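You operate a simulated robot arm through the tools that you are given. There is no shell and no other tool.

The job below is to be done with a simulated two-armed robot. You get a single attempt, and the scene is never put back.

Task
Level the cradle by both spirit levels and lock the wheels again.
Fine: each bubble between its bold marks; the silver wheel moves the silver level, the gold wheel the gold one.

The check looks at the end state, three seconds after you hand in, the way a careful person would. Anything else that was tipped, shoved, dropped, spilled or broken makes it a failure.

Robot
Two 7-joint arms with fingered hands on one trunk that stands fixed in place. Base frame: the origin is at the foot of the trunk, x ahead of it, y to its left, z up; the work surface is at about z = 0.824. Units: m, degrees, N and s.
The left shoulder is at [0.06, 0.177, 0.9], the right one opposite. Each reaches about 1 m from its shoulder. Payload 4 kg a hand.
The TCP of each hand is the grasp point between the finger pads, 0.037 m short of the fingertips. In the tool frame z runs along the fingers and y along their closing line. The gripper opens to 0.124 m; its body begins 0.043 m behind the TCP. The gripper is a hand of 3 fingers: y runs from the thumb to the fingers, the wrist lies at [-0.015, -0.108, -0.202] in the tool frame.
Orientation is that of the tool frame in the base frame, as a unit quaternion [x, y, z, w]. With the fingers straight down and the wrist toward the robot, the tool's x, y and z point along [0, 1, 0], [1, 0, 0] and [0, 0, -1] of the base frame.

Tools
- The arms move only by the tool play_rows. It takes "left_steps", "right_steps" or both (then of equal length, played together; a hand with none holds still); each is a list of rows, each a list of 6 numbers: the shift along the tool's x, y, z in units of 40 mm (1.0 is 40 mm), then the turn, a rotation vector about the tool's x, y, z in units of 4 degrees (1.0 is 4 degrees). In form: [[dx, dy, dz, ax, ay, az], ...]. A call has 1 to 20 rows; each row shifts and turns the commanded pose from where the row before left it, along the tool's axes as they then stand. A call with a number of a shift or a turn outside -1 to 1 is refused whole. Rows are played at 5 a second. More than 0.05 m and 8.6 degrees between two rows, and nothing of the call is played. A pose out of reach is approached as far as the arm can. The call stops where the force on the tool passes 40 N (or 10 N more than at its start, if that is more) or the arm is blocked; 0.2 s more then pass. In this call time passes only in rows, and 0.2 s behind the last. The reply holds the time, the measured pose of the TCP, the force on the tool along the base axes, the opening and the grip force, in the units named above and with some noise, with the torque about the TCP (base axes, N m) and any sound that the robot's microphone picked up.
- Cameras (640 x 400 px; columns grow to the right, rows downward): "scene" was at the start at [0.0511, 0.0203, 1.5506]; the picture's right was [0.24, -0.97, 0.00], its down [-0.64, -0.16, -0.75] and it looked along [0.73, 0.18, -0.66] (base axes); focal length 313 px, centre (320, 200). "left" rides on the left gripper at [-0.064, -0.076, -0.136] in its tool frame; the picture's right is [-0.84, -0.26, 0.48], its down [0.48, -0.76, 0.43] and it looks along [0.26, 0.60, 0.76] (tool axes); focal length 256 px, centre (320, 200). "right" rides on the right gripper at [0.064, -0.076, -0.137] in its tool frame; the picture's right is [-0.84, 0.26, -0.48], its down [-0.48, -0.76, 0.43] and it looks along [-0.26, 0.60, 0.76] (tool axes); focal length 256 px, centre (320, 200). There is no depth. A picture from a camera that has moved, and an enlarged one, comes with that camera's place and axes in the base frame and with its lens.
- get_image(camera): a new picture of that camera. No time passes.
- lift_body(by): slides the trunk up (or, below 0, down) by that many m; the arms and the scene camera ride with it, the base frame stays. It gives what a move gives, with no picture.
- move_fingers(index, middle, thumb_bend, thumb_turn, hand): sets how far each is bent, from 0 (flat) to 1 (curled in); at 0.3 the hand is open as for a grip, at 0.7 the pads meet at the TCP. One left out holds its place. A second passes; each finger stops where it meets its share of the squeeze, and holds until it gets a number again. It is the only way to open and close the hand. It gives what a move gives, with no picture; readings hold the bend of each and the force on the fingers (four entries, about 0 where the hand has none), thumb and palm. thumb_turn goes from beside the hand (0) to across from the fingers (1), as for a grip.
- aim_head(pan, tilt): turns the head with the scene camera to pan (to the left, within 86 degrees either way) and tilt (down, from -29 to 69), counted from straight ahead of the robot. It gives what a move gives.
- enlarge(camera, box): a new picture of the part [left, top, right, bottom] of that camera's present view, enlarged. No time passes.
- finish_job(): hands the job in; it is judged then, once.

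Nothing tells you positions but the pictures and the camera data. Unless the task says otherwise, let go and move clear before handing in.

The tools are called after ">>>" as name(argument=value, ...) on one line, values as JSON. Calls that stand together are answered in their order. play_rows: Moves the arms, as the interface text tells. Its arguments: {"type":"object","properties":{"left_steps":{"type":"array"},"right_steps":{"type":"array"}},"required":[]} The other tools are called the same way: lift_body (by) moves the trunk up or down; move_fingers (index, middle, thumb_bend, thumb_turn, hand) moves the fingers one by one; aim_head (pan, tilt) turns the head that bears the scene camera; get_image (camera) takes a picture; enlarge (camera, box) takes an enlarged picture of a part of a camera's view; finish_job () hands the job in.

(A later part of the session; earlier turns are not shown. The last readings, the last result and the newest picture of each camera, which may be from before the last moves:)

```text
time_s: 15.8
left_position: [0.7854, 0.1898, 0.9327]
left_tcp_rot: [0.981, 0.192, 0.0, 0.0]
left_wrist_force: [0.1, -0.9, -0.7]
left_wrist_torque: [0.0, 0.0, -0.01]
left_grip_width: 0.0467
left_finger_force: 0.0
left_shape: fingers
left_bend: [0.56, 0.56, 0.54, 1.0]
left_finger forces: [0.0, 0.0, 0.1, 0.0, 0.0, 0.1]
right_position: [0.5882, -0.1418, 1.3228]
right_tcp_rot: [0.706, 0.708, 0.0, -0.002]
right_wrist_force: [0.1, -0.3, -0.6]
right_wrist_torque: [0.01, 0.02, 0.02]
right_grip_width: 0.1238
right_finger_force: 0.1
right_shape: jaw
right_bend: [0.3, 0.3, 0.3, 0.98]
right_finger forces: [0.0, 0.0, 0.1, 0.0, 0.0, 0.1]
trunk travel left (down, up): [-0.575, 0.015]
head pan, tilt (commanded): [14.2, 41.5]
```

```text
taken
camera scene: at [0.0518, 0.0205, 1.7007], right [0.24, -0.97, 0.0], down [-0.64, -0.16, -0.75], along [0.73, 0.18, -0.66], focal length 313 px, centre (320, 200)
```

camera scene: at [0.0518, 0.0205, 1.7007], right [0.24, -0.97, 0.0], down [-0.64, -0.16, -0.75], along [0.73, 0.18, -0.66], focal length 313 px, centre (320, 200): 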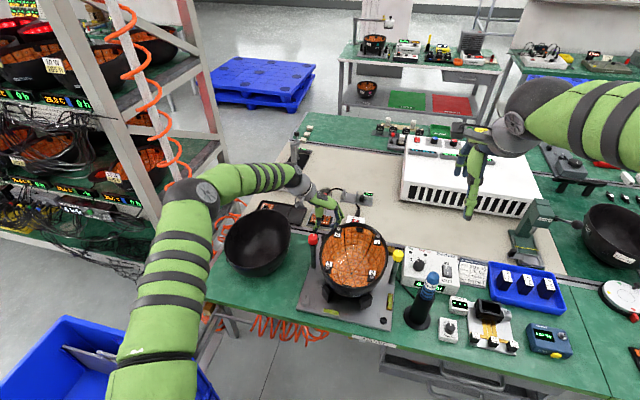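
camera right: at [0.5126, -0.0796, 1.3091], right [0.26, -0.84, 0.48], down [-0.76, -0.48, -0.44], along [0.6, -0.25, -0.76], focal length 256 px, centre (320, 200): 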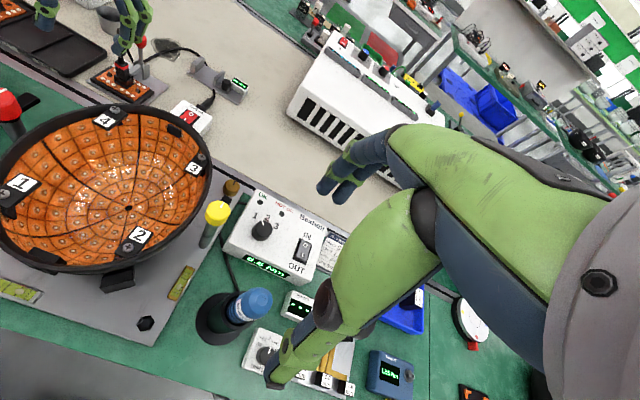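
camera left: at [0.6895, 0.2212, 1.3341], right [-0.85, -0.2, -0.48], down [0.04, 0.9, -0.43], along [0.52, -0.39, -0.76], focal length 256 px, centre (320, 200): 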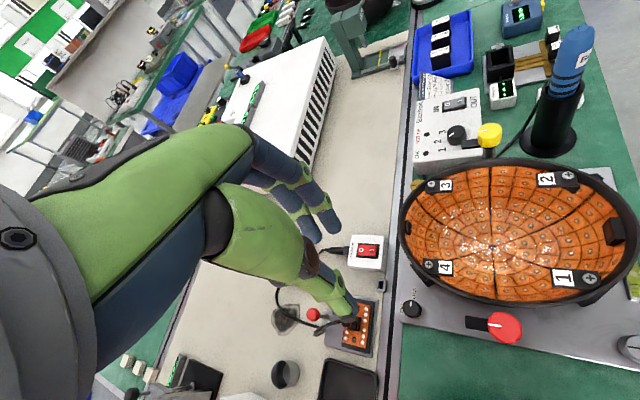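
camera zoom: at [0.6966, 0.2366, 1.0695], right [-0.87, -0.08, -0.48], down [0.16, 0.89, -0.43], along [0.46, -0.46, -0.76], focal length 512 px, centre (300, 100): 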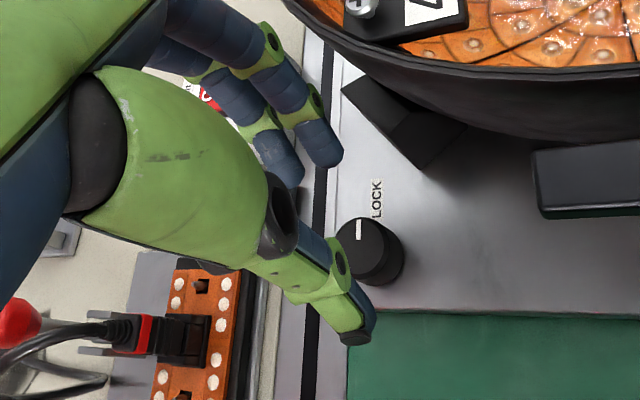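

Alignment is within about 1 mm and the forearm is high over the bowl. I'll descend the last 48 mm in shrinking steps.

>>> play_rows(left_steps=[[-0.03, 0, 0.5, 0, 0, 0], [0, 0, 0.4, 0, 0, 0], [0, 0, 0.15, 0, 0, 0], [0, 0, 0.12, 0, 0, 0]])

>>> enlarge(camera="left", box=[240, 150, 420, 350])

```text
time_s: 16.8
left_position: [0.7848, 0.1891, 0.8867]
left_tcp_rot: [0.982, 0.19, -0.001, 0.0]
left_wrist_force: [0.5, 0.5, -0.1]
left_wrist_torque: [-0.01, -0.05, 0.02]
left_grip_width: 0.0467
left_finger_force: 0.1
left_shape: fingers
left_bend: [0.56, 0.56, 0.54, 1.0]
left_finger forces: [0.1, 0.0, 0.1, 0.0, 0.1, 0.0]
right_position: [0.5871, -0.1407, 1.3229]
right_tcp_rot: [0.706, 0.709, 0.001, -0.001]
right_wrist_force: [0.1, 0.2, 0.4]
right_wrist_torque: [-0.05, 0.01, 0.0]
right_grip_width: 0.1237
right_finger_force: 0.0
right_shape: jaw
right_bend: [0.3, 0.3, 0.3, 0.98]
right_finger forces: [0.0, 0.0, 0.1, 0.0, 0.0, 0.0]
trunk travel left (down, up): [-0.575, 0.015]
head pan, tilt (commanded): [14.2, 41.5]
```

```text
2.00 times, centred on (330, 250) of left
camera zoom: at [0.6959, 0.2358, 1.0234], right [-0.87, -0.08, -0.48], down [0.16, 0.89, -0.43], along [0.46, -0.46, -0.76], focal length 512 px, centre (300, 100)
```

zoom: 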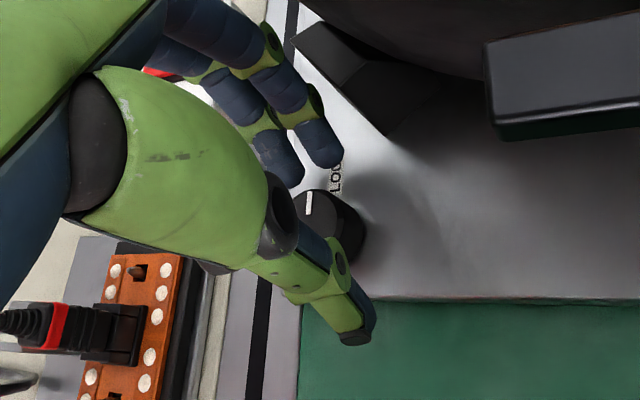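

No contact and the knob is centred between thumb and fingers. I'll lower 3 mm more, then close on the knob.

>>> play_rows(left_steps=[[0, 0, 0.08, 0, 0, 0]])

>>> move_fingers(hand="left", index=0.66, middle=0.66, thumb_bend=0.66)

>>> enlarge(camera="left", box=[240, 150, 420, 350])

```text
time_s: 17.1
left_position: [0.7848, 0.1895, 0.8823]
left_tcp_rot: [0.982, 0.191, 0.0, 0.001]
left_wrist_force: [-0.2, -0.2, 0.3]
left_wrist_torque: [-0.02, 0.01, 0.02]
left_grip_width: 0.0471
left_finger_force: 0.0
left_shape: fingers
left_bend: [0.56, 0.56, 0.54, 1.0]
left_finger forces: [0.0, 0.0, 0.1, 0.0, 0.0, 0.1]
right_position: [0.5883, -0.1419, 1.3229]
right_tcp_rot: [0.706, 0.708, 0.0, -0.001]
right_wrist_force: [0.0, 0.0, -0.4]
right_wrist_torque: [0.0, -0.01, 0.03]
right_grip_width: 0.1238
right_finger_force: 0.2
right_shape: jaw
right_bend: [0.3, 0.3, 0.3, 0.98]
right_finger forces: [0.0, 0.0, 0.1, 0.0, 0.1, 0.0]
trunk travel left (down, up): [-0.575, 0.015]
head pan, tilt (commanded): [14.2, 41.5]
```

```text
time_s: 18.1
left_position: [0.7846, 0.1874, 0.8829]
left_tcp_rot: [0.982, 0.191, -0.001, 0.0]
left_wrist_force: [1.9, -5.2, 1.4]
left_wrist_torque: [-0.17, -0.09, -0.02]
left_grip_width: 0.0195
left_finger_force: 5.7
left_shape: fingers
left_bend: [0.65, 0.62, 0.65, 1.0]
left_finger forces: [1.4, 6.9, 0.0, 0.0, 3.0, 0.0]
right_position: [0.5875, -0.1422, 1.3225]
right_tcp_rot: [0.707, 0.707, 0.0, 0.0]
right_wrist_force: [-0.1, 0.2, -0.5]
right_wrist_torque: [0.02, -0.01, 0.02]
right_grip_width: 0.1236
right_finger_force: 0.0
right_shape: jaw
right_bend: [0.3, 0.3, 0.3, 0.98]
right_finger forces: [0.1, 0.0, 0.0, 0.0, 0.0, 0.1]
trunk travel left (down, up): [-0.575, 0.015]
head pan, tilt (commanded): [14.2, 41.5]
```

```text
2.00 times, centred on (330, 250) of left
camera zoom: at [0.6959, 0.2345, 1.0201], right [-0.87, -0.08, -0.48], down [0.16, 0.89, -0.43], along [0.46, -0.46, -0.76], focal length 512 px, centre (300, 100)
```

zoom: 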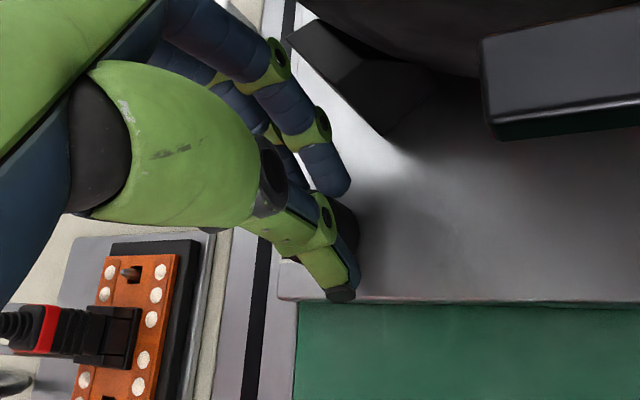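

The fingers are on the knob with a light grip. I'll squeeze a bit more before turning.

>>> move_fingers(hand="left", index=0.72, middle=0.7, thumb_bend=0.7)

>>> enlarge(camera="left", box=[240, 150, 420, 350])

```text
time_s: 19.1
left_position: [0.7837, 0.1876, 0.884]
left_tcp_rot: [0.982, 0.191, 0.0, 0.0]
left_wrist_force: [-0.1, -7.2, -1.0]
left_wrist_torque: [-0.28, -0.06, -0.02]
left_grip_width: 0.0158
left_finger_force: 14.4
left_shape: fingers
left_bend: [0.65, 0.63, 0.66, 1.0]
left_finger forces: [7.7, 11.1, 0.1, 0.1, 10.6, 0.0]
right_position: [0.5878, -0.1433, 1.3236]
right_tcp_rot: [0.706, 0.708, 0.001, -0.001]
right_wrist_force: [0.7, -0.2, 0.7]
right_wrist_torque: [0.0, 0.0, 0.01]
right_grip_width: 0.1235
right_finger_force: 0.1
right_shape: jaw
right_bend: [0.3, 0.3, 0.3, 0.98]
right_finger forces: [0.1, 0.0, 0.0, 0.0, 0.1, 0.1]
trunk travel left (down, up): [-0.575, 0.015]
head pan, tilt (commanded): [14.2, 41.5]
```

```text
2.00 times, centred on (330, 250) of left
camera zoom: at [0.6957, 0.2345, 1.02], right [-0.87, -0.08, -0.48], down [0.16, 0.89, -0.43], along [0.46, -0.46, -0.76], focal length 512 px, centre (300, 100)
```

zoom: 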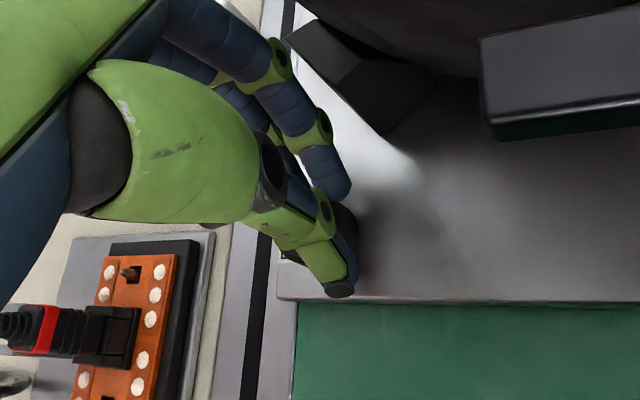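

All three fingers hold (8–11 N each). Now I'll turn the knob counter-clockwise (from LOCK toward FREE) by about 24°.

>>> play_rows(left_steps=[[0, 0, 0, 0, 0, -0.75], [0, 0, 0, 0, 0, -0.75], [0, 0, 0, 0, 0, -0.75], [0, 0, 0, 0, 0, -0.75], [0, 0, 0, 0, 0, -0.75], [0, 0, 0, 0, 0, -0.75], [0, 0, 0, 0, 0, -0.75], [0, 0, 0, 0, 0, -0.75]])

>>> enlarge(camera="left", box=[240, 150, 420, 350])

>>> enlarge(camera="scene", box=[270, 170, 370, 260])

```text
time_s: 20.9
left_position: [0.7848, 0.1863, 0.8832]
left_tcp_rot: [0.921, 0.39, 0.0, 0.0]
left_wrist_force: [0.1, -14.3, -0.1]
left_wrist_torque: [-0.44, -0.03, -0.12]
left_grip_width: 0.0157
left_finger_force: 15.8
left_shape: fingers
left_bend: [0.65, 0.63, 0.67, 1.0]
left_finger forces: [10.5, 11.9, 0.1, 0.1, 9.1, 0.0]
right_position: [0.5871, -0.1429, 1.3219]
right_tcp_rot: [0.706, 0.708, 0.001, -0.001]
right_wrist_force: [0.1, 0.3, 0.4]
right_wrist_torque: [-0.04, 0.03, -0.02]
right_grip_width: 0.1236
right_finger_force: 0.1
right_shape: jaw
right_bend: [0.3, 0.3, 0.3, 0.98]
right_finger forces: [0.0, 0.0, 0.0, 0.1, 0.0, 0.0]
trunk travel left (down, up): [-0.575, 0.015]
head pan, tilt (commanded): [14.2, 41.5]
```

```text
2.00 times, centred on (330, 250) of left
camera zoom: at [0.6847, 0.1928, 1.0204], right [-0.77, -0.42, -0.48], down [-0.21, 0.88, -0.43], along [0.61, -0.23, -0.76], focal length 512 px, centre (300, 100)
```

zoom: 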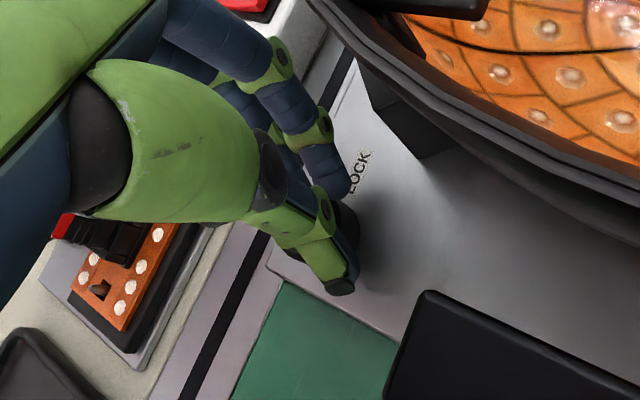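

```text
4.44 times, centred on (320, 215) of scene
camera zoom: at [0.0512, 0.0187, 1.7007], right [0.24, -0.97, 0.0], down [-0.64, -0.16, -0.75], along [0.73, 0.18, -0.66], focal length 1393 px, centre (320, 133)
```

zoom: 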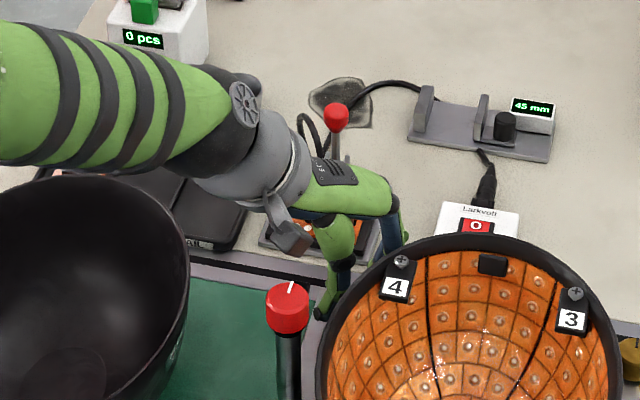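

The hand turned 24° with little resistance, though a side force of 14 N has built up. I'll open gently and see whether the indicator moved.

>>> move_fingers(hand="left", index=0.56, middle=0.56, thumb_bend=0.54)

>>> enlarge(camera="left", box=[240, 150, 420, 350])

```text
time_s: 21.9
left_position: [0.7846, 0.1883, 0.8828]
left_tcp_rot: [0.921, 0.39, 0.0, 0.0]
left_wrist_force: [-0.2, 0.0, 0.1]
left_wrist_torque: [0.04, -0.01, 0.0]
left_grip_width: 0.0465
left_finger_force: 0.1
left_shape: fingers
left_bend: [0.56, 0.56, 0.54, 1.0]
left_finger forces: [0.1, 0.0, 0.0, 0.0, 0.0, 0.1]
right_position: [0.5884, -0.1426, 1.3221]
right_tcp_rot: [0.707, 0.707, 0.001, -0.001]
right_wrist_force: [0.2, -0.9, 0.9]
right_wrist_torque: [0.0, 0.04, 0.03]
right_grip_width: 0.1237
right_finger_force: 0.2
right_shape: jaw
right_bend: [0.3, 0.3, 0.3, 0.98]
right_finger forces: [0.0, 0.1, 0.0, 0.1, 0.0, 0.1]
trunk travel left (down, up): [-0.575, 0.015]
head pan, tilt (commanded): [14.2, 41.5]
```

```text
2.00 times, centred on (330, 250) of left
camera zoom: at [0.6847, 0.1948, 1.02], right [-0.77, -0.42, -0.48], down [-0.21, 0.88, -0.43], along [0.61, -0.23, -0.76], focal length 512 px, centre (300, 100)
```

zoom: 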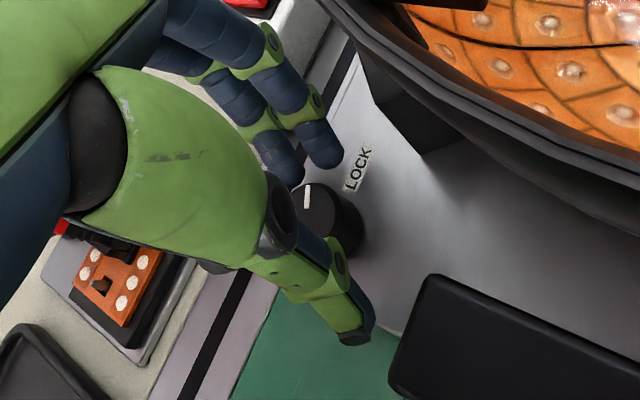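

The indicator turned with the hand, so the grip works. I'll swing back 28°, re-grip and turn again.

>>> play_rows(left_steps=[[0, 0, 0, 0, 0, 1], [0, 0, 0, 0, 0, 1], [0, 0, 0, 0, 0, 1], [0, 0, 0, 0, 0, 1], [0, 0, 0, 0, 0, 1], [0, 0, 0, 0, 0, 1], [0, 0, 0, 0, 0, 1]])

>>> move_fingers(hand="left", index=0.71, middle=0.7, thumb_bend=0.69)

>>> play_rows(left_steps=[[0, 0, 0, 0, 0, -0.8], [0, 0, 0, 0, 0, -0.8], [0, 0, 0, 0, 0, -0.8], [0, 0, 0, 0, 0, -0.8], [0, 0, 0, 0, 0, -0.8], [0, 0, 0, 0, 0, -0.8], [0, 0, 0, 0, 0, -0.8], [0, 0, 0, 0, 0, -0.8], [0, 0, 0, 0, 0, -0.8]])

>>> move_fingers(hand="left", index=0.56, middle=0.56, thumb_bend=0.54)

>>> enlarge(camera="left", box=[240, 150, 420, 350])

```text
time_s: 23.6
left_position: [0.7851, 0.1895, 0.8846]
left_tcp_rot: [0.988, 0.156, 0.001, 0.0]
left_wrist_force: [0.0, -0.2, -0.5]
left_wrist_torque: [0.0, -0.04, 0.0]
left_grip_width: 0.0466
left_finger_force: 0.1
left_shape: fingers
left_bend: [0.56, 0.56, 0.54, 1.0]
left_finger forces: [0.0, 0.1, 0.0, 0.0, 0.0, 0.1]
right_position: [0.5872, -0.1422, 1.3228]
right_tcp_rot: [0.706, 0.708, 0.0, -0.001]
right_wrist_force: [0.3, 0.1, -0.1]
right_wrist_torque: [-0.01, -0.02, -0.02]
right_grip_width: 0.1238
right_finger_force: 0.1
right_shape: jaw
right_bend: [0.3, 0.3, 0.3, 0.98]
right_finger forces: [0.1, 0.1, 0.0, 0.0, 0.1, 0.0]
trunk travel left (down, up): [-0.575, 0.015]
head pan, tilt (commanded): [14.2, 41.5]
```

```text
time_s: 24.6
left_position: [0.7846, 0.188, 0.8839]
left_tcp_rot: [0.988, 0.157, 0.0, 0.0]
left_wrist_force: [-0.1, -6.5, 0.8]
left_wrist_torque: [-0.25, -0.04, -0.04]
left_grip_width: 0.0172
left_finger_force: 12.9
left_shape: fingers
left_bend: [0.67, 0.64, 0.65, 1.0]
left_finger forces: [5.7, 10.7, 0.0, 0.0, 9.1, 0.1]
right_position: [0.5884, -0.1432, 1.3231]
right_tcp_rot: [0.707, 0.708, 0.001, -0.001]
right_wrist_force: [-0.5, -0.5, 0.1]
right_wrist_torque: [0.02, 0.01, 0.01]
right_grip_width: 0.1238
right_finger_force: 0.1
right_shape: jaw
right_bend: [0.3, 0.3, 0.3, 0.98]
right_finger forces: [0.0, 0.0, 0.0, 0.1, 0.0, 0.0]
trunk travel left (down, up): [-0.575, 0.015]
head pan, tilt (commanded): [14.2, 41.5]
```

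```text
time_s: 26.6
left_position: [0.7839, 0.1857, 0.8832]
left_tcp_rot: [0.918, 0.397, 0.0, -0.001]
left_wrist_force: [3.6, -15.5, 5.7]
left_wrist_torque: [-0.56, -0.24, -0.14]
left_grip_width: 0.0164
left_finger_force: 14.7
left_shape: fingers
left_bend: [0.65, 0.62, 0.67, 1.0]
left_finger forces: [9.2, 13.3, 0.0, 0.1, 6.9, 0.0]
right_position: [0.5878, -0.1438, 1.323]
right_tcp_rot: [0.706, 0.709, 0.001, 0.0]
right_wrist_force: [0.5, -0.6, -0.2]
right_wrist_torque: [0.02, 0.03, 0.04]
right_grip_width: 0.1236
right_finger_force: 0.0
right_shape: jaw
right_bend: [0.3, 0.3, 0.3, 0.98]
right_finger forces: [0.1, 0.0, 0.1, 0.1, 0.0, 0.1]
trunk travel left (down, up): [-0.575, 0.015]
head pan, tilt (commanded): [14.2, 41.5]
```

```text
time_s: 27.6
left_position: [0.7842, 0.1887, 0.8834]
left_tcp_rot: [0.918, 0.397, 0.0, 0.0]
left_wrist_force: [0.1, 0.3, -0.2]
left_wrist_torque: [-0.02, 0.0, -0.01]
left_grip_width: 0.047
left_finger_force: 0.0
left_shape: fingers
left_bend: [0.56, 0.56, 0.54, 1.0]
left_finger forces: [0.1, 0.0, 0.0, 0.0, 0.0, 0.0]
right_position: [0.5891, -0.142, 1.3226]
right_tcp_rot: [0.706, 0.708, 0.001, 0.0]
right_wrist_force: [0.2, -1.0, -0.1]
right_wrist_torque: [0.01, 0.02, -0.05]
right_grip_width: 0.1235
right_finger_force: 0.0
right_shape: jaw
right_bend: [0.3, 0.3, 0.3, 0.98]
right_finger forces: [0.1, 0.0, 0.0, 0.1, 0.0, 0.1]
trunk travel left (down, up): [-0.575, 0.015]
head pan, tilt (commanded): [14.2, 41.5]
```

```text
2.00 times, centred on (330, 250) of left
camera zoom: at [0.6842, 0.1943, 1.0197], right [-0.76, -0.44, -0.48], down [-0.22, 0.87, -0.43], along [0.61, -0.22, -0.76], focal length 512 px, centre (300, 100)
```

zoom: 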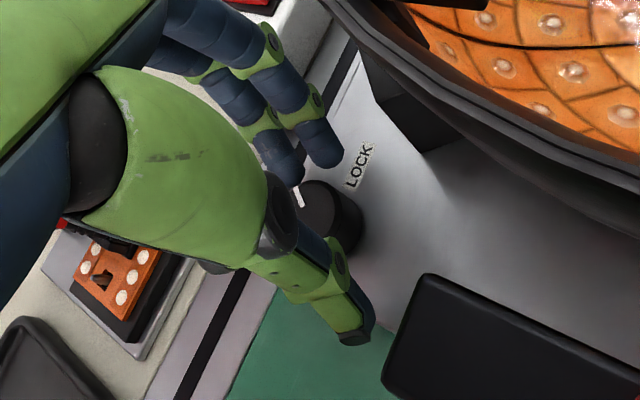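

About 50° of turn so far, indicator moving toward FREE. Repeating the swing-back, grip and turn.

>>> play_rows(left_steps=[[0, 0, 0, 0, 0, 0.9], [0, 0, 0, 0, 0, 0.9], [0, 0, 0, 0, 0, 0.9], [0, 0, 0, 0, 0, 0.9], [0, 0, 0, 0, 0, 0.9], [0, 0, 0, 0, 0, 0.9], [0, 0, 0, 0, 0, 0.9], [0, 0, 0, 0, 0, 0.9]])

>>> move_fingers(hand="left", index=0.71, middle=0.7, thumb_bend=0.69)

>>> play_rows(left_steps=[[0, 0, 0, 0, 0, -0.8], [0, 0, 0, 0, 0, -0.8], [0, 0, 0, 0, 0, -0.8], [0, 0, 0, 0, 0, -0.8], [0, 0, 0, 0, 0, -0.8], [0, 0, 0, 0, 0, -0.8], [0, 0, 0, 0, 0, -0.8], [0, 0, 0, 0, 0, -0.8], [0, 0, 0, 0, 0, -0.8]])

>>> move_fingers(hand="left", index=0.56, middle=0.56, thumb_bend=0.54)

>>> enlarge(camera="left", box=[240, 150, 420, 350])

```text
time_s: 29.4
left_position: [0.7847, 0.1888, 0.8828]
left_tcp_rot: [0.988, 0.157, 0.001, -0.001]
left_wrist_force: [-0.9, -0.6, -0.2]
left_wrist_torque: [0.0, 0.02, 0.01]
left_grip_width: 0.0468
left_finger_force: 0.2
left_shape: fingers
left_bend: [0.56, 0.56, 0.54, 1.0]
left_finger forces: [0.1, 0.0, 0.1, 0.0, 0.0, 0.0]
right_position: [0.5879, -0.1422, 1.3223]
right_tcp_rot: [0.707, 0.707, 0.0, -0.001]
right_wrist_force: [0.0, -0.7, 0.3]
right_wrist_torque: [-0.03, 0.01, 0.0]
right_grip_width: 0.1236
right_finger_force: 0.1
right_shape: jaw
right_bend: [0.3, 0.3, 0.3, 0.98]
right_finger forces: [0.0, 0.0, 0.1, 0.0, 0.1, 0.0]
trunk travel left (down, up): [-0.575, 0.015]
head pan, tilt (commanded): [14.2, 41.5]
```

```text
time_s: 30.4
left_position: [0.7847, 0.1872, 0.8844]
left_tcp_rot: [0.988, 0.156, 0.0, 0.0]
left_wrist_force: [0.3, -5.5, 1.5]
left_wrist_torque: [-0.21, -0.07, -0.01]
left_grip_width: 0.0165
left_finger_force: 12.7
left_shape: fingers
left_bend: [0.67, 0.64, 0.65, 1.0]
left_finger forces: [5.1, 10.8, 0.0, 0.0, 9.2, 0.1]
right_position: [0.588, -0.1418, 1.3234]
right_tcp_rot: [0.706, 0.708, 0.001, -0.001]
right_wrist_force: [0.2, 0.6, 0.1]
right_wrist_torque: [0.01, 0.01, 0.0]
right_grip_width: 0.1236
right_finger_force: 0.0
right_shape: jaw
right_bend: [0.3, 0.3, 0.3, 0.98]
right_finger forces: [0.0, 0.0, 0.0, 0.0, 0.0, 0.0]
trunk travel left (down, up): [-0.575, 0.015]
head pan, tilt (commanded): [14.2, 41.5]
```

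```text
time_s: 32.4
left_position: [0.7843, 0.1865, 0.8842]
left_tcp_rot: [0.918, 0.396, 0.0, 0.0]
left_wrist_force: [0.8, -17.7, 1.2]
left_wrist_torque: [-0.58, -0.15, -0.14]
left_grip_width: 0.0164
left_finger_force: 14.5
left_shape: fingers
left_bend: [0.65, 0.62, 0.67, 1.0]
left_finger forces: [10.1, 12.7, 0.0, 0.1, 6.1, 0.0]
right_position: [0.5885, -0.1432, 1.3223]
right_tcp_rot: [0.707, 0.708, 0.002, -0.002]
right_wrist_force: [-0.8, 0.0, -0.4]
right_wrist_torque: [-0.02, -0.02, 0.0]
right_grip_width: 0.1237
right_finger_force: 0.0
right_shape: jaw
right_bend: [0.3, 0.3, 0.3, 0.98]
right_finger forces: [0.0, 0.0, 0.0, 0.0, 0.0, 0.1]
trunk travel left (down, up): [-0.575, 0.015]
head pan, tilt (commanded): [14.2, 41.5]
```

```text
time_s: 33.4
left_position: [0.7851, 0.189, 0.8835]
left_tcp_rot: [0.918, 0.397, -0.001, 0.001]
left_wrist_force: [1.1, -0.3, -0.1]
left_wrist_torque: [-0.01, 0.0, 0.03]
left_grip_width: 0.0468
left_finger_force: 0.0
left_shape: fingers
left_bend: [0.56, 0.56, 0.54, 1.0]
left_finger forces: [0.1, 0.1, 0.0, 0.0, 0.0, 0.0]
right_position: [0.5877, -0.1411, 1.3222]
right_tcp_rot: [0.707, 0.707, 0.0, 0.0]
right_wrist_force: [-0.2, 0.5, -0.2]
right_wrist_torque: [0.0, 0.01, 0.0]
right_grip_width: 0.1236
right_finger_force: 0.1
right_shape: jaw
right_bend: [0.3, 0.3, 0.3, 0.98]
right_finger forces: [0.0, 0.0, 0.0, 0.0, 0.0, 0.0]
trunk travel left (down, up): [-0.575, 0.015]
head pan, tilt (commanded): [14.2, 41.5]
```

```text
2.00 times, centred on (330, 250) of left
camera zoom: at [0.6844, 0.1944, 1.0208], right [-0.76, -0.44, -0.48], down [-0.22, 0.87, -0.43], along [0.61, -0.22, -0.76], focal length 512 px, centre (300, 100)
```

zoom: 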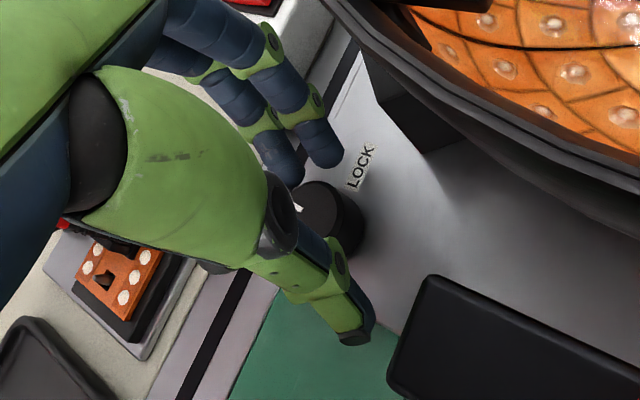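

About 75–80° done. One more short turn, then I'll lift and look at the labels.

>>> play_rows(left_steps=[[0, 0, 0, 0, 0, 0.9], [0, 0, 0, 0, 0, 0.9], [0, 0, 0, 0, 0, 0.9], [0, 0, 0, 0, 0, 0.9], [0, 0, 0, 0, 0, 0.9]])

>>> move_fingers(hand="left", index=0.71, middle=0.7, thumb_bend=0.69)

>>> play_rows(left_steps=[[0, 0, 0, 0, 0, -0.6], [0, 0, 0, 0, 0, -0.6], [0, 0, 0, 0, 0, -0.6], [0, 0, 0, 0, 0, -0.6], [0, 0, 0, 0, 0, -0.6], [0, 0, 0, 0, 0, -0.6]])

>>> move_fingers(hand="left", index=0.56, middle=0.56, thumb_bend=0.54)

>>> play_rows(left_steps=[[0, 0, -0.5, 0, 0, 0], [0, 0, -0.8, 0, 0, 0], [0, 0, -1, 0, 0, 0]])

>>> enlarge(camera="left", box=[300, 200, 420, 320])

```text
time_s: 34.5
left_position: [0.7842, 0.188, 0.8853]
left_tcp_rot: [0.969, 0.249, 0.0, -0.001]
left_wrist_force: [0.0, -0.3, 0.6]
left_wrist_torque: [-0.02, 0.0, 0.02]
left_grip_width: 0.0467
left_finger_force: 0.1
left_shape: fingers
left_bend: [0.56, 0.56, 0.54, 1.0]
left_finger forces: [0.0, 0.0, 0.1, 0.0, 0.0, 0.1]
right_position: [0.5867, -0.1422, 1.3222]
right_tcp_rot: [0.706, 0.708, 0.0, 0.0]
right_wrist_force: [-0.6, -0.6, 0.6]
right_wrist_torque: [-0.01, 0.03, 0.0]
right_grip_width: 0.1233
right_finger_force: 0.0
right_shape: jaw
right_bend: [0.3, 0.3, 0.3, 0.98]
right_finger forces: [0.1, 0.1, 0.0, 0.0, 0.1, 0.0]
trunk travel left (down, up): [-0.575, 0.015]
head pan, tilt (commanded): [14.2, 41.5]
```

```text
time_s: 35.5
left_position: [0.7848, 0.1861, 0.8831]
left_tcp_rot: [0.969, 0.249, 0.001, 0.0]
left_wrist_force: [3.0, -8.6, 2.6]
left_wrist_torque: [-0.3, -0.17, -0.05]
left_grip_width: 0.0161
left_finger_force: 12.4
left_shape: fingers
left_bend: [0.66, 0.63, 0.66, 1.0]
left_finger forces: [5.9, 11.8, 0.0, 0.0, 7.6, 0.1]
right_position: [0.5871, -0.1439, 1.3228]
right_tcp_rot: [0.707, 0.707, 0.001, -0.001]
right_wrist_force: [0.8, 0.1, 0.2]
right_wrist_torque: [0.0, -0.02, 0.02]
right_grip_width: 0.1237
right_finger_force: 0.0
right_shape: jaw
right_bend: [0.3, 0.3, 0.3, 0.98]
right_finger forces: [0.0, 0.1, 0.1, 0.0, 0.1, 0.0]
trunk travel left (down, up): [-0.575, 0.015]
head pan, tilt (commanded): [14.2, 41.5]
```

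```text
time_s: 37.0
left_position: [0.7835, 0.1856, 0.8832]
left_tcp_rot: [0.929, 0.369, 0.0, -0.001]
left_wrist_force: [-1.8, -15.9, 3.0]
left_wrist_torque: [-0.6, -0.07, -0.26]
left_grip_width: 0.0153
left_finger_force: 13.9
left_shape: fingers
left_bend: [0.66, 0.62, 0.67, 1.0]
left_finger forces: [8.4, 13.8, 0.0, 0.1, 5.7, 0.0]
right_position: [0.5878, -0.1432, 1.3223]
right_tcp_rot: [0.706, 0.708, 0.002, -0.002]
right_wrist_force: [1.0, -0.4, 0.4]
right_wrist_torque: [0.02, 0.02, -0.02]
right_grip_width: 0.1236
right_finger_force: 0.0
right_shape: jaw
right_bend: [0.3, 0.3, 0.3, 0.98]
right_finger forces: [0.1, 0.1, 0.1, 0.0, 0.0, 0.0]
trunk travel left (down, up): [-0.575, 0.015]
head pan, tilt (commanded): [14.2, 41.5]
```

```text
time_s: 38.0
left_position: [0.7843, 0.1877, 0.8839]
left_tcp_rot: [0.93, 0.368, 0.0, 0.0]
left_wrist_force: [0.0, -0.2, -0.9]
left_wrist_torque: [0.02, -0.01, 0.01]
left_grip_width: 0.0468
left_finger_force: 0.0
left_shape: fingers
left_bend: [0.56, 0.56, 0.54, 1.0]
left_finger forces: [0.1, 0.0, 0.1, 0.1, 0.0, 0.1]
right_position: [0.5879, -0.1422, 1.3228]
right_tcp_rot: [0.706, 0.708, 0.001, -0.001]
right_wrist_force: [0.2, 0.5, -0.2]
right_wrist_torque: [-0.01, -0.01, -0.02]
right_grip_width: 0.1235
right_finger_force: 0.2
right_shape: jaw
right_bend: [0.3, 0.3, 0.3, 0.98]
right_finger forces: [0.0, 0.0, 0.0, 0.0, 0.1, 0.0]
trunk travel left (down, up): [-0.575, 0.015]
head pan, tilt (commanded): [14.2, 41.5]
```

```text
time_s: 38.8
left_position: [0.786, 0.1882, 0.9747]
left_tcp_rot: [0.93, 0.369, 0.0, 0.0]
left_wrist_force: [0.0, 0.8, -0.1]
left_wrist_torque: [-0.01, 0.01, -0.03]
left_grip_width: 0.0466
left_finger_force: 0.0
left_shape: fingers
left_bend: [0.56, 0.56, 0.54, 1.0]
left_finger forces: [0.0, 0.1, 0.1, 0.0, 0.0, 0.0]
right_position: [0.5865, -0.1421, 1.3235]
right_tcp_rot: [0.706, 0.708, 0.001, 0.0]
right_wrist_force: [-1.1, -0.2, -0.1]
right_wrist_torque: [0.0, -0.01, 0.01]
right_grip_width: 0.1236
right_finger_force: 0.1
right_shape: jaw
right_bend: [0.3, 0.3, 0.3, 0.98]
right_finger forces: [0.0, 0.0, 0.1, 0.0, 0.0, 0.0]
trunk travel left (down, up): [-0.575, 0.015]
head pan, tilt (commanded): [14.2, 41.5]
```

```text
3.33 times, centred on (360, 260) of left
camera zoom: at [0.6851, 0.2004, 1.1114], right [-0.79, -0.39, -0.48], down [-0.17, 0.89, -0.43], along [0.59, -0.26, -0.76], focal length 853 px, centre (187, 0)
```

zoom: 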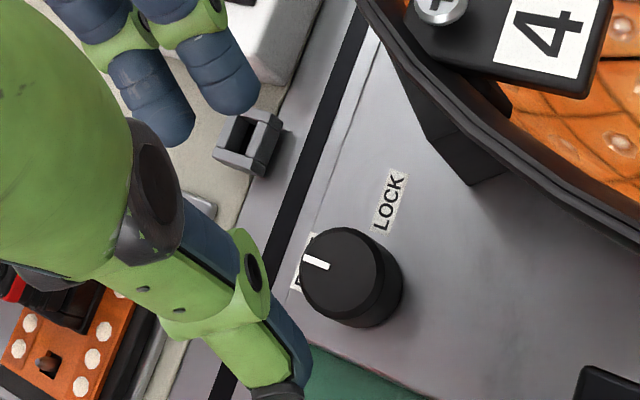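

The knob's line now points to FREE (+x direction). I'll raise the left hand, straighten its yaw, and take it over to the silver wheel at about (0.531, 0.189).

>>> play_rows(left_steps=[[0, 0, -0.9, 0, 0, 0], [0, 0, -0.9, 0, 0, 0], [0, 0, -0.9, 0, 0, 0], [0, 0, 0, 0, 0, -1], [0, 0, 0, 0, 0, -1], [0, 0, 0, 0, 0, -1], [0, 0, 0, 0, 0, -1], [0, 0, 0, 0, 0, -1], [0, 0, 0, 0, 0, -1], [0, 0, 0, 0, 0, -1], [0, 0, 0, 0, 0, -1], [0, 0, 0, 0, 0, -1], [0, 0, 0, 0, 0, -1], [0, 0, 0, 0, 0, -0.8]])

>>> get_image(camera="scene")

>>> get_image(camera="left")

```text
time_s: 41.8
left_position: [0.7848, 0.1897, 1.0838]
left_tcp_rot: [0.729, 0.685, 0.001, 0.001]
left_wrist_force: [-0.3, 1.1, -0.5]
left_wrist_torque: [0.01, 0.01, -0.01]
left_grip_width: 0.0467
left_finger_force: 0.0
left_shape: fingers
left_bend: [0.56, 0.56, 0.54, 1.0]
left_finger forces: [0.0, 0.0, 0.1, 0.1, 0.1, 0.1]
right_position: [0.587, -0.1421, 1.3222]
right_tcp_rot: [0.706, 0.708, 0.001, -0.001]
right_wrist_force: [0.2, -0.3, 0.6]
right_wrist_torque: [0.0, -0.01, 0.03]
right_grip_width: 0.1232
right_finger_force: 0.0
right_shape: jaw
right_bend: [0.3, 0.3, 0.3, 0.98]
right_finger forces: [0.0, 0.0, 0.0, 0.1, 0.1, 0.0]
trunk travel left (down, up): [-0.575, 0.015]
head pan, tilt (commanded): [14.2, 41.5]
```

```text
taken
camera scene: at [0.0511, 0.0199, 1.7006], right [0.24, -0.97, 0.0], down [-0.64, -0.16, -0.75], along [0.73, 0.18, -0.66], focal length 313 px, centre (320, 200)
```

scene: 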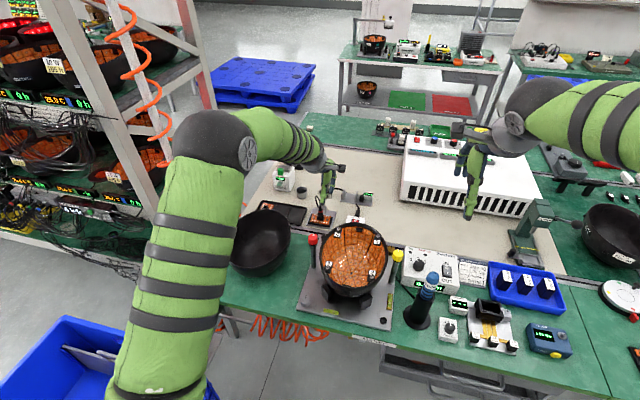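

```text
taken
camera left: at [0.7039, 0.1288, 1.2203], right [-0.31, -0.82, -0.48], down [-0.73, 0.53, -0.43], along [0.61, 0.22, -0.76], focal length 256 px, centre (320, 200)
```

left: 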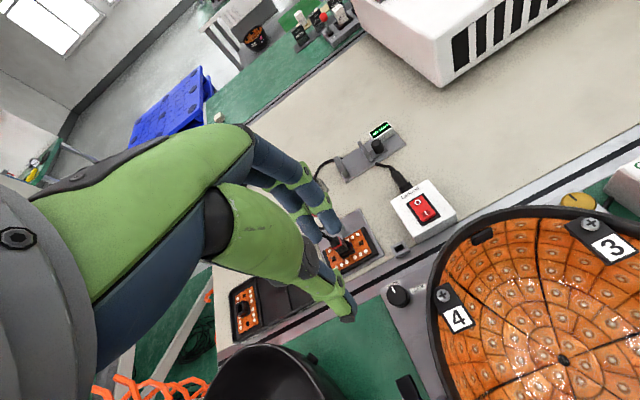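

Now translate back over the plate's front-left corner, above the silver wheel.

>>> play_rows(left_steps=[[-0.06, -0.9, 0, 0, 0, 0], [-0.06, -0.9, 0, 0, 0, 0], [-0.06, -0.9, 0, 0, 0, 0], [-0.06, -0.9, 0, 0, 0, 0], [-0.06, -0.9, 0, 0, 0, 0], [-0.06, -0.9, 0, 0, 0, 0], [-0.06, -0.9, 0, 0, 0, -0.9]])

>>> get_image(camera="scene")

>>> get_image(camera="left")

```text
time_s: 43.4
left_position: [0.5286, 0.1858, 1.0837]
left_tcp_rot: [0.707, 0.707, 0.001, 0.0]
left_wrist_force: [0.0, -0.7, -0.7]
left_wrist_torque: [0.03, 0.0, 0.04]
left_grip_width: 0.047
left_finger_force: 0.0
left_shape: fingers
left_bend: [0.56, 0.56, 0.54, 1.0]
left_finger forces: [0.1, 0.0, 0.1, 0.1, 0.0, 0.0]
right_position: [0.5872, -0.1424, 1.3227]
right_tcp_rot: [0.707, 0.708, 0.001, -0.001]
right_wrist_force: [-0.4, -0.5, -0.5]
right_wrist_torque: [-0.02, -0.01, -0.02]
right_grip_width: 0.1238
right_finger_force: 0.0
right_shape: jaw
right_bend: [0.3, 0.3, 0.3, 0.98]
right_finger forces: [0.0, 0.0, 0.0, 0.0, 0.1, 0.0]
trunk travel left (down, up): [-0.575, 0.015]
head pan, tilt (commanded): [14.2, 41.5]
```

```text
taken
camera scene: at [0.0499, 0.0193, 1.7007], right [0.24, -0.97, 0.0], down [-0.64, -0.16, -0.75], along [0.73, 0.18, -0.66], focal length 313 px, centre (320, 200)
```

scene: 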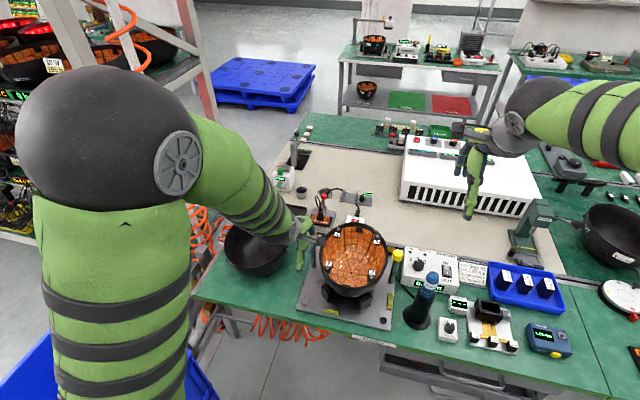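

```text
taken
camera left: at [0.4521, 0.1216, 1.2216], right [-0.26, -0.84, -0.48], down [-0.76, 0.48, -0.43], along [0.6, 0.26, -0.76], focal length 256 px, centre (320, 200)
```

left: 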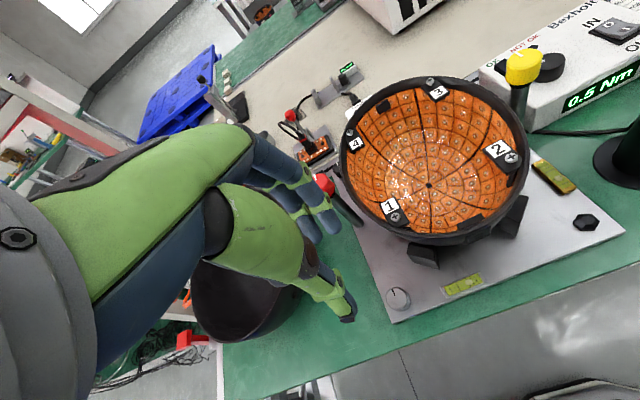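

Both levels are nicely visible from the left camera and the silver wheel is almost under the TCP (about 3 mm off). Descending in stages.

>>> play_rows(left_steps=[[-0.07, -0.02, 0.9, 0, 0, 0], [0, 0, 0.95, 0, 0, 0], [0, 0, 0.95, 0, 0, 0], [0, 0, 0.9, 0, 0, 0]])

>>> get_image(camera="left")

>>> enlarge(camera="left", box=[240, 150, 420, 350])

>>> get_image(camera="scene")

```text
time_s: 44.4
left_position: [0.5316, 0.1844, 0.9365]
left_tcp_rot: [0.707, 0.707, -0.001, 0.0]
left_wrist_force: [-0.3, 0.7, 0.2]
left_wrist_torque: [0.0, 0.01, -0.01]
left_grip_width: 0.0468
left_finger_force: 0.1
left_shape: fingers
left_bend: [0.56, 0.56, 0.54, 1.0]
left_finger forces: [0.0, 0.0, 0.0, 0.0, 0.0, 0.0]
right_position: [0.5884, -0.1421, 1.3225]
right_tcp_rot: [0.707, 0.707, 0.001, 0.0]
right_wrist_force: [-0.2, -0.1, 0.2]
right_wrist_torque: [-0.01, -0.01, -0.01]
right_grip_width: 0.1237
right_finger_force: 0.3
right_shape: jaw
right_bend: [0.3, 0.3, 0.3, 0.98]
right_finger forces: [0.0, 0.0, 0.0, 0.0, 0.0, 0.1]
trunk travel left (down, up): [-0.575, 0.015]
head pan, tilt (commanded): [14.2, 41.5]
```

```text
taken
camera left: at [0.4544, 0.1201, 1.0729], right [-0.26, -0.84, -0.48], down [-0.76, 0.48, -0.43], along [0.6, 0.26, -0.76], focal length 256 px, centre (320, 200)
```

left: 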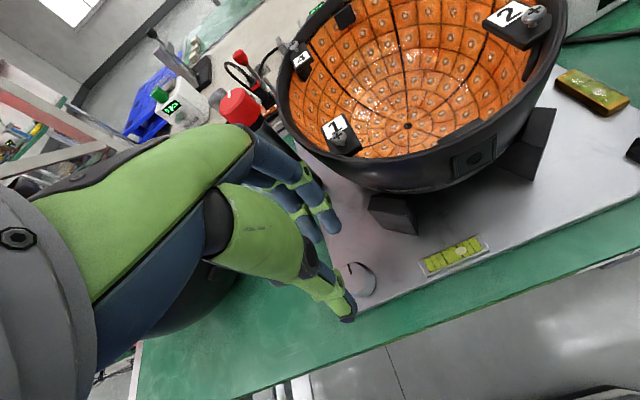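

```text
2.00 times, centred on (330, 250) of left
camera zoom: at [0.4544, 0.1201, 1.0729], right [-0.26, -0.84, -0.48], down [-0.76, 0.48, -0.43], along [0.6, 0.26, -0.76], focal length 512 px, centre (300, 100)
```

zoom: 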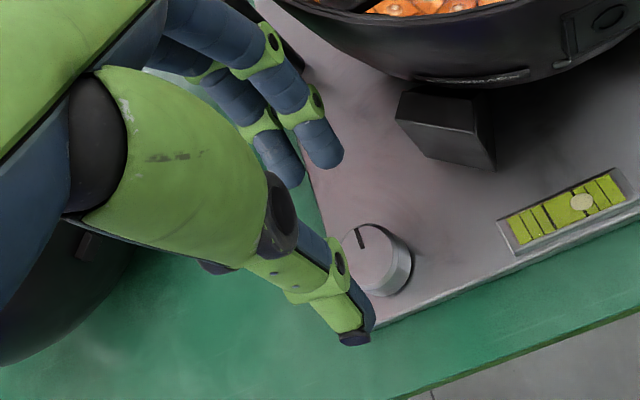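

```text
taken
camera scene: at [0.0519, 0.0206, 1.7007], right [0.24, -0.97, 0.0], down [-0.64, -0.16, -0.75], along [0.73, 0.18, -0.66], focal length 313 px, centre (320, 200)
```

scene: 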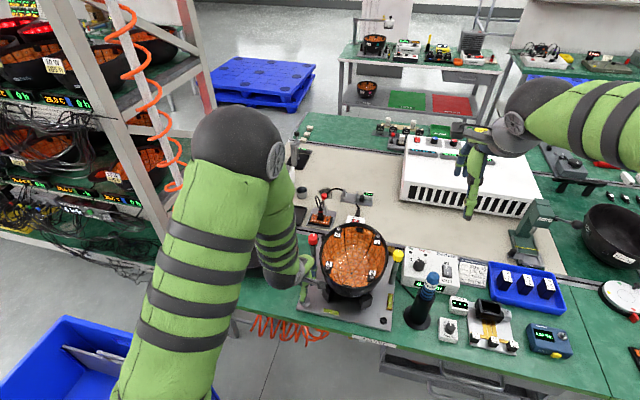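

The silver wheel is about 5 mm nearer the robot than the TCP axis. I'll correct that and lower around it.

>>> play_rows(left_steps=[[0, -0.12, 0.4, 0, 0, 0], [0, 0, 0.4, 0, 0, 0], [0, 0, 0.2, 0, 0, 0], [0, 0, 0.15, 0, 0, 0]])

>>> enlarge(camera="left", box=[240, 150, 420, 350])

```text
time_s: 45.4
left_position: [0.5258, 0.1838, 0.8895]
left_tcp_rot: [0.707, 0.707, 0.0, 0.0]
left_wrist_force: [-0.7, -0.8, 0.4]
left_wrist_torque: [0.02, 0.01, 0.01]
left_grip_width: 0.0467
left_finger_force: 0.1
left_shape: fingers
left_bend: [0.56, 0.56, 0.54, 1.0]
left_finger forces: [0.0, 0.0, 0.0, 0.0, 0.0, 0.0]
right_position: [0.5885, -0.1414, 1.3232]
right_tcp_rot: [0.706, 0.708, 0.0, -0.001]
right_wrist_force: [0.7, 0.1, 0.5]
right_wrist_torque: [-0.02, 0.0, -0.02]
right_grip_width: 0.1237
right_finger_force: 0.0
right_shape: jaw
right_bend: [0.3, 0.3, 0.3, 0.98]
right_finger forces: [0.0, 0.0, 0.0, 0.1, 0.0, 0.0]
trunk travel left (down, up): [-0.575, 0.015]
head pan, tilt (commanded): [14.2, 41.5]
```

```text
2.00 times, centred on (330, 250) of left
camera zoom: at [0.449, 0.1196, 1.0263], right [-0.26, -0.84, -0.48], down [-0.76, 0.48, -0.43], along [0.6, 0.26, -0.76], focal length 512 px, centre (300, 100)
```

zoom: 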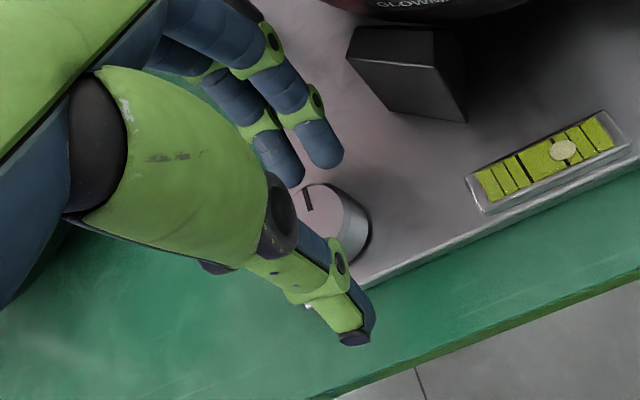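

Good alignment; the silver level and its bubble are visible beside the hand. I'll lower 6 mm and grip the wheel.

>>> play_rows(left_steps=[[-0.04, 0, 0.1, 0, 0, 0], [0, 0, 0.05, 0, 0, 0]])

>>> move_fingers(hand="left", index=0.7, middle=0.7, thumb_bend=0.69)

>>> enlarge(camera="left", box=[240, 150, 420, 350])

```text
time_s: 46.0
left_position: [0.526, 0.1823, 0.8847]
left_tcp_rot: [0.707, 0.707, 0.0, -0.001]
left_wrist_force: [0.0, -1.1, 0.2]
left_wrist_torque: [-0.02, 0.03, 0.06]
left_grip_width: 0.0467
left_finger_force: 0.2
left_shape: fingers
left_bend: [0.56, 0.56, 0.54, 1.0]
left_finger forces: [0.0, 0.0, 0.0, 0.0, 0.1, 0.0]
right_position: [0.588, -0.1416, 1.3221]
right_tcp_rot: [0.706, 0.708, 0.0, 0.0]
right_wrist_force: [-0.6, -0.4, -0.7]
right_wrist_torque: [0.0, 0.0, -0.01]
right_grip_width: 0.1238
right_finger_force: 0.0
right_shape: jaw
right_bend: [0.3, 0.3, 0.3, 0.98]
right_finger forces: [0.0, 0.1, 0.0, 0.0, 0.1, 0.0]
trunk travel left (down, up): [-0.575, 0.015]
head pan, tilt (commanded): [14.2, 41.5]
```

```text
time_s: 47.0
left_position: [0.5275, 0.1821, 0.883]
left_tcp_rot: [0.707, 0.707, 0.001, 0.001]
left_wrist_force: [13.0, -2.2, 5.4]
left_wrist_torque: [-0.04, -0.6, -0.08]
left_grip_width: 0.0185
left_finger_force: 13.8
left_shape: fingers
left_bend: [0.65, 0.62, 0.66, 1.0]
left_finger forces: [6.2, 14.5, 0.0, 0.1, 6.7, 0.1]
right_position: [0.5881, -0.1422, 1.3232]
right_tcp_rot: [0.707, 0.707, 0.0, 0.0]
right_wrist_force: [-0.7, 0.3, 0.6]
right_wrist_torque: [0.0, -0.01, 0.01]
right_grip_width: 0.1237
right_finger_force: 0.0
right_shape: jaw
right_bend: [0.3, 0.3, 0.3, 0.98]
right_finger forces: [0.0, 0.0, 0.0, 0.0, 0.1, 0.0]
trunk travel left (down, up): [-0.575, 0.015]
head pan, tilt (commanded): [14.2, 41.5]
```

```text
2.00 times, centred on (330, 250) of left
camera zoom: at [0.4503, 0.118, 1.0203], right [-0.26, -0.84, -0.48], down [-0.76, 0.48, -0.44], along [0.6, 0.26, -0.76], focal length 512 px, centre (300, 100)
```

zoom: 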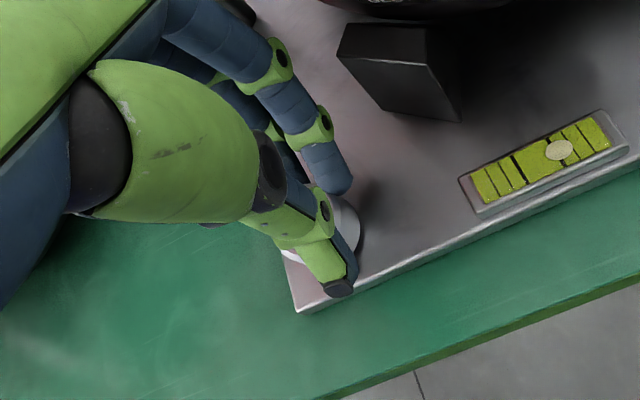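

The wheel is gripped. I'll try a small counter-clockwise turn (12°) and watch which way the silver bubble goes.

>>> play_rows(left_steps=[[0, 0, 0, 0, 0, -0.6], [0, 0, 0, 0, 0, -0.6], [0, 0, 0, 0, 0, -0.6], [0, 0, 0, 0, 0, -0.6], [0, 0, 0, 0, 0, -0.6]])

>>> enlarge(camera="left", box=[360, 150, 520, 270])

>>> enlarge(camera="scene", box=[300, 290, 400, 340])

```text
time_s: 48.1
left_position: [0.5273, 0.1821, 0.8843]
left_tcp_rot: [0.629, 0.778, 0.001, 0.001]
left_wrist_force: [18.5, -6.9, 8.9]
left_wrist_torque: [-0.15, -0.8, -0.19]
left_grip_width: 0.0187
left_finger_force: 15.8
left_shape: fingers
left_bend: [0.65, 0.61, 0.67, 1.0]
left_finger forces: [9.5, 15.7, 0.1, 0.0, 6.8, 0.1]
right_position: [0.5881, -0.1422, 1.3221]
right_tcp_rot: [0.706, 0.708, 0.001, 0.0]
right_wrist_force: [0.0, -0.7, -0.1]
right_wrist_torque: [0.0, 0.0, -0.03]
right_grip_width: 0.1233
right_finger_force: 0.0
right_shape: jaw
right_bend: [0.3, 0.3, 0.3, 0.98]
right_finger forces: [0.0, 0.1, 0.0, 0.0, 0.0, 0.1]
trunk travel left (down, up): [-0.575, 0.015]
head pan, tilt (commanded): [14.2, 41.5]
```

```text
3.33 times, centred on (440, 210) of left
camera zoom: at [0.4654, 0.1034, 1.0202], right [-0.07, -0.87, -0.48], down [-0.84, 0.31, -0.44], along [0.53, 0.37, -0.76], focal length 853 px, centre (-80, 167)
```

zoom: 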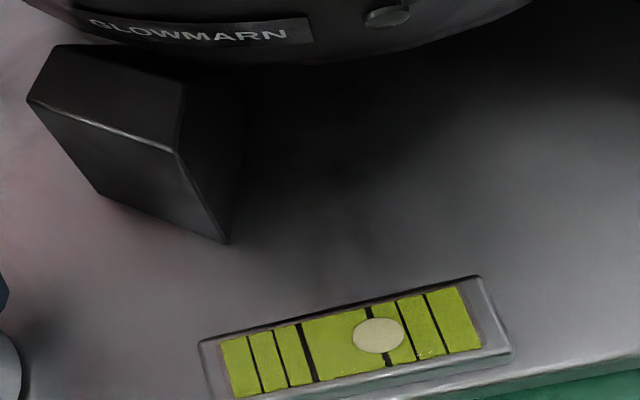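

```text
6.40 times, centred on (350, 315) of scene
camera zoom: at [0.0523, 0.0192, 1.7006], right [0.24, -0.97, 0.0], down [-0.64, -0.16, -0.75], along [0.73, 0.18, -0.66], focal length 2006 px, centre (128, -536)
```

zoom: 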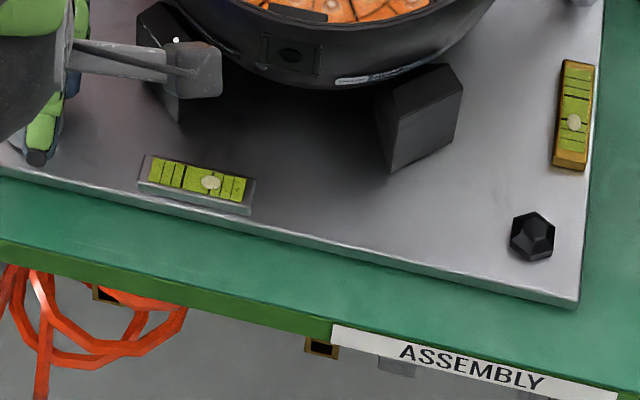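

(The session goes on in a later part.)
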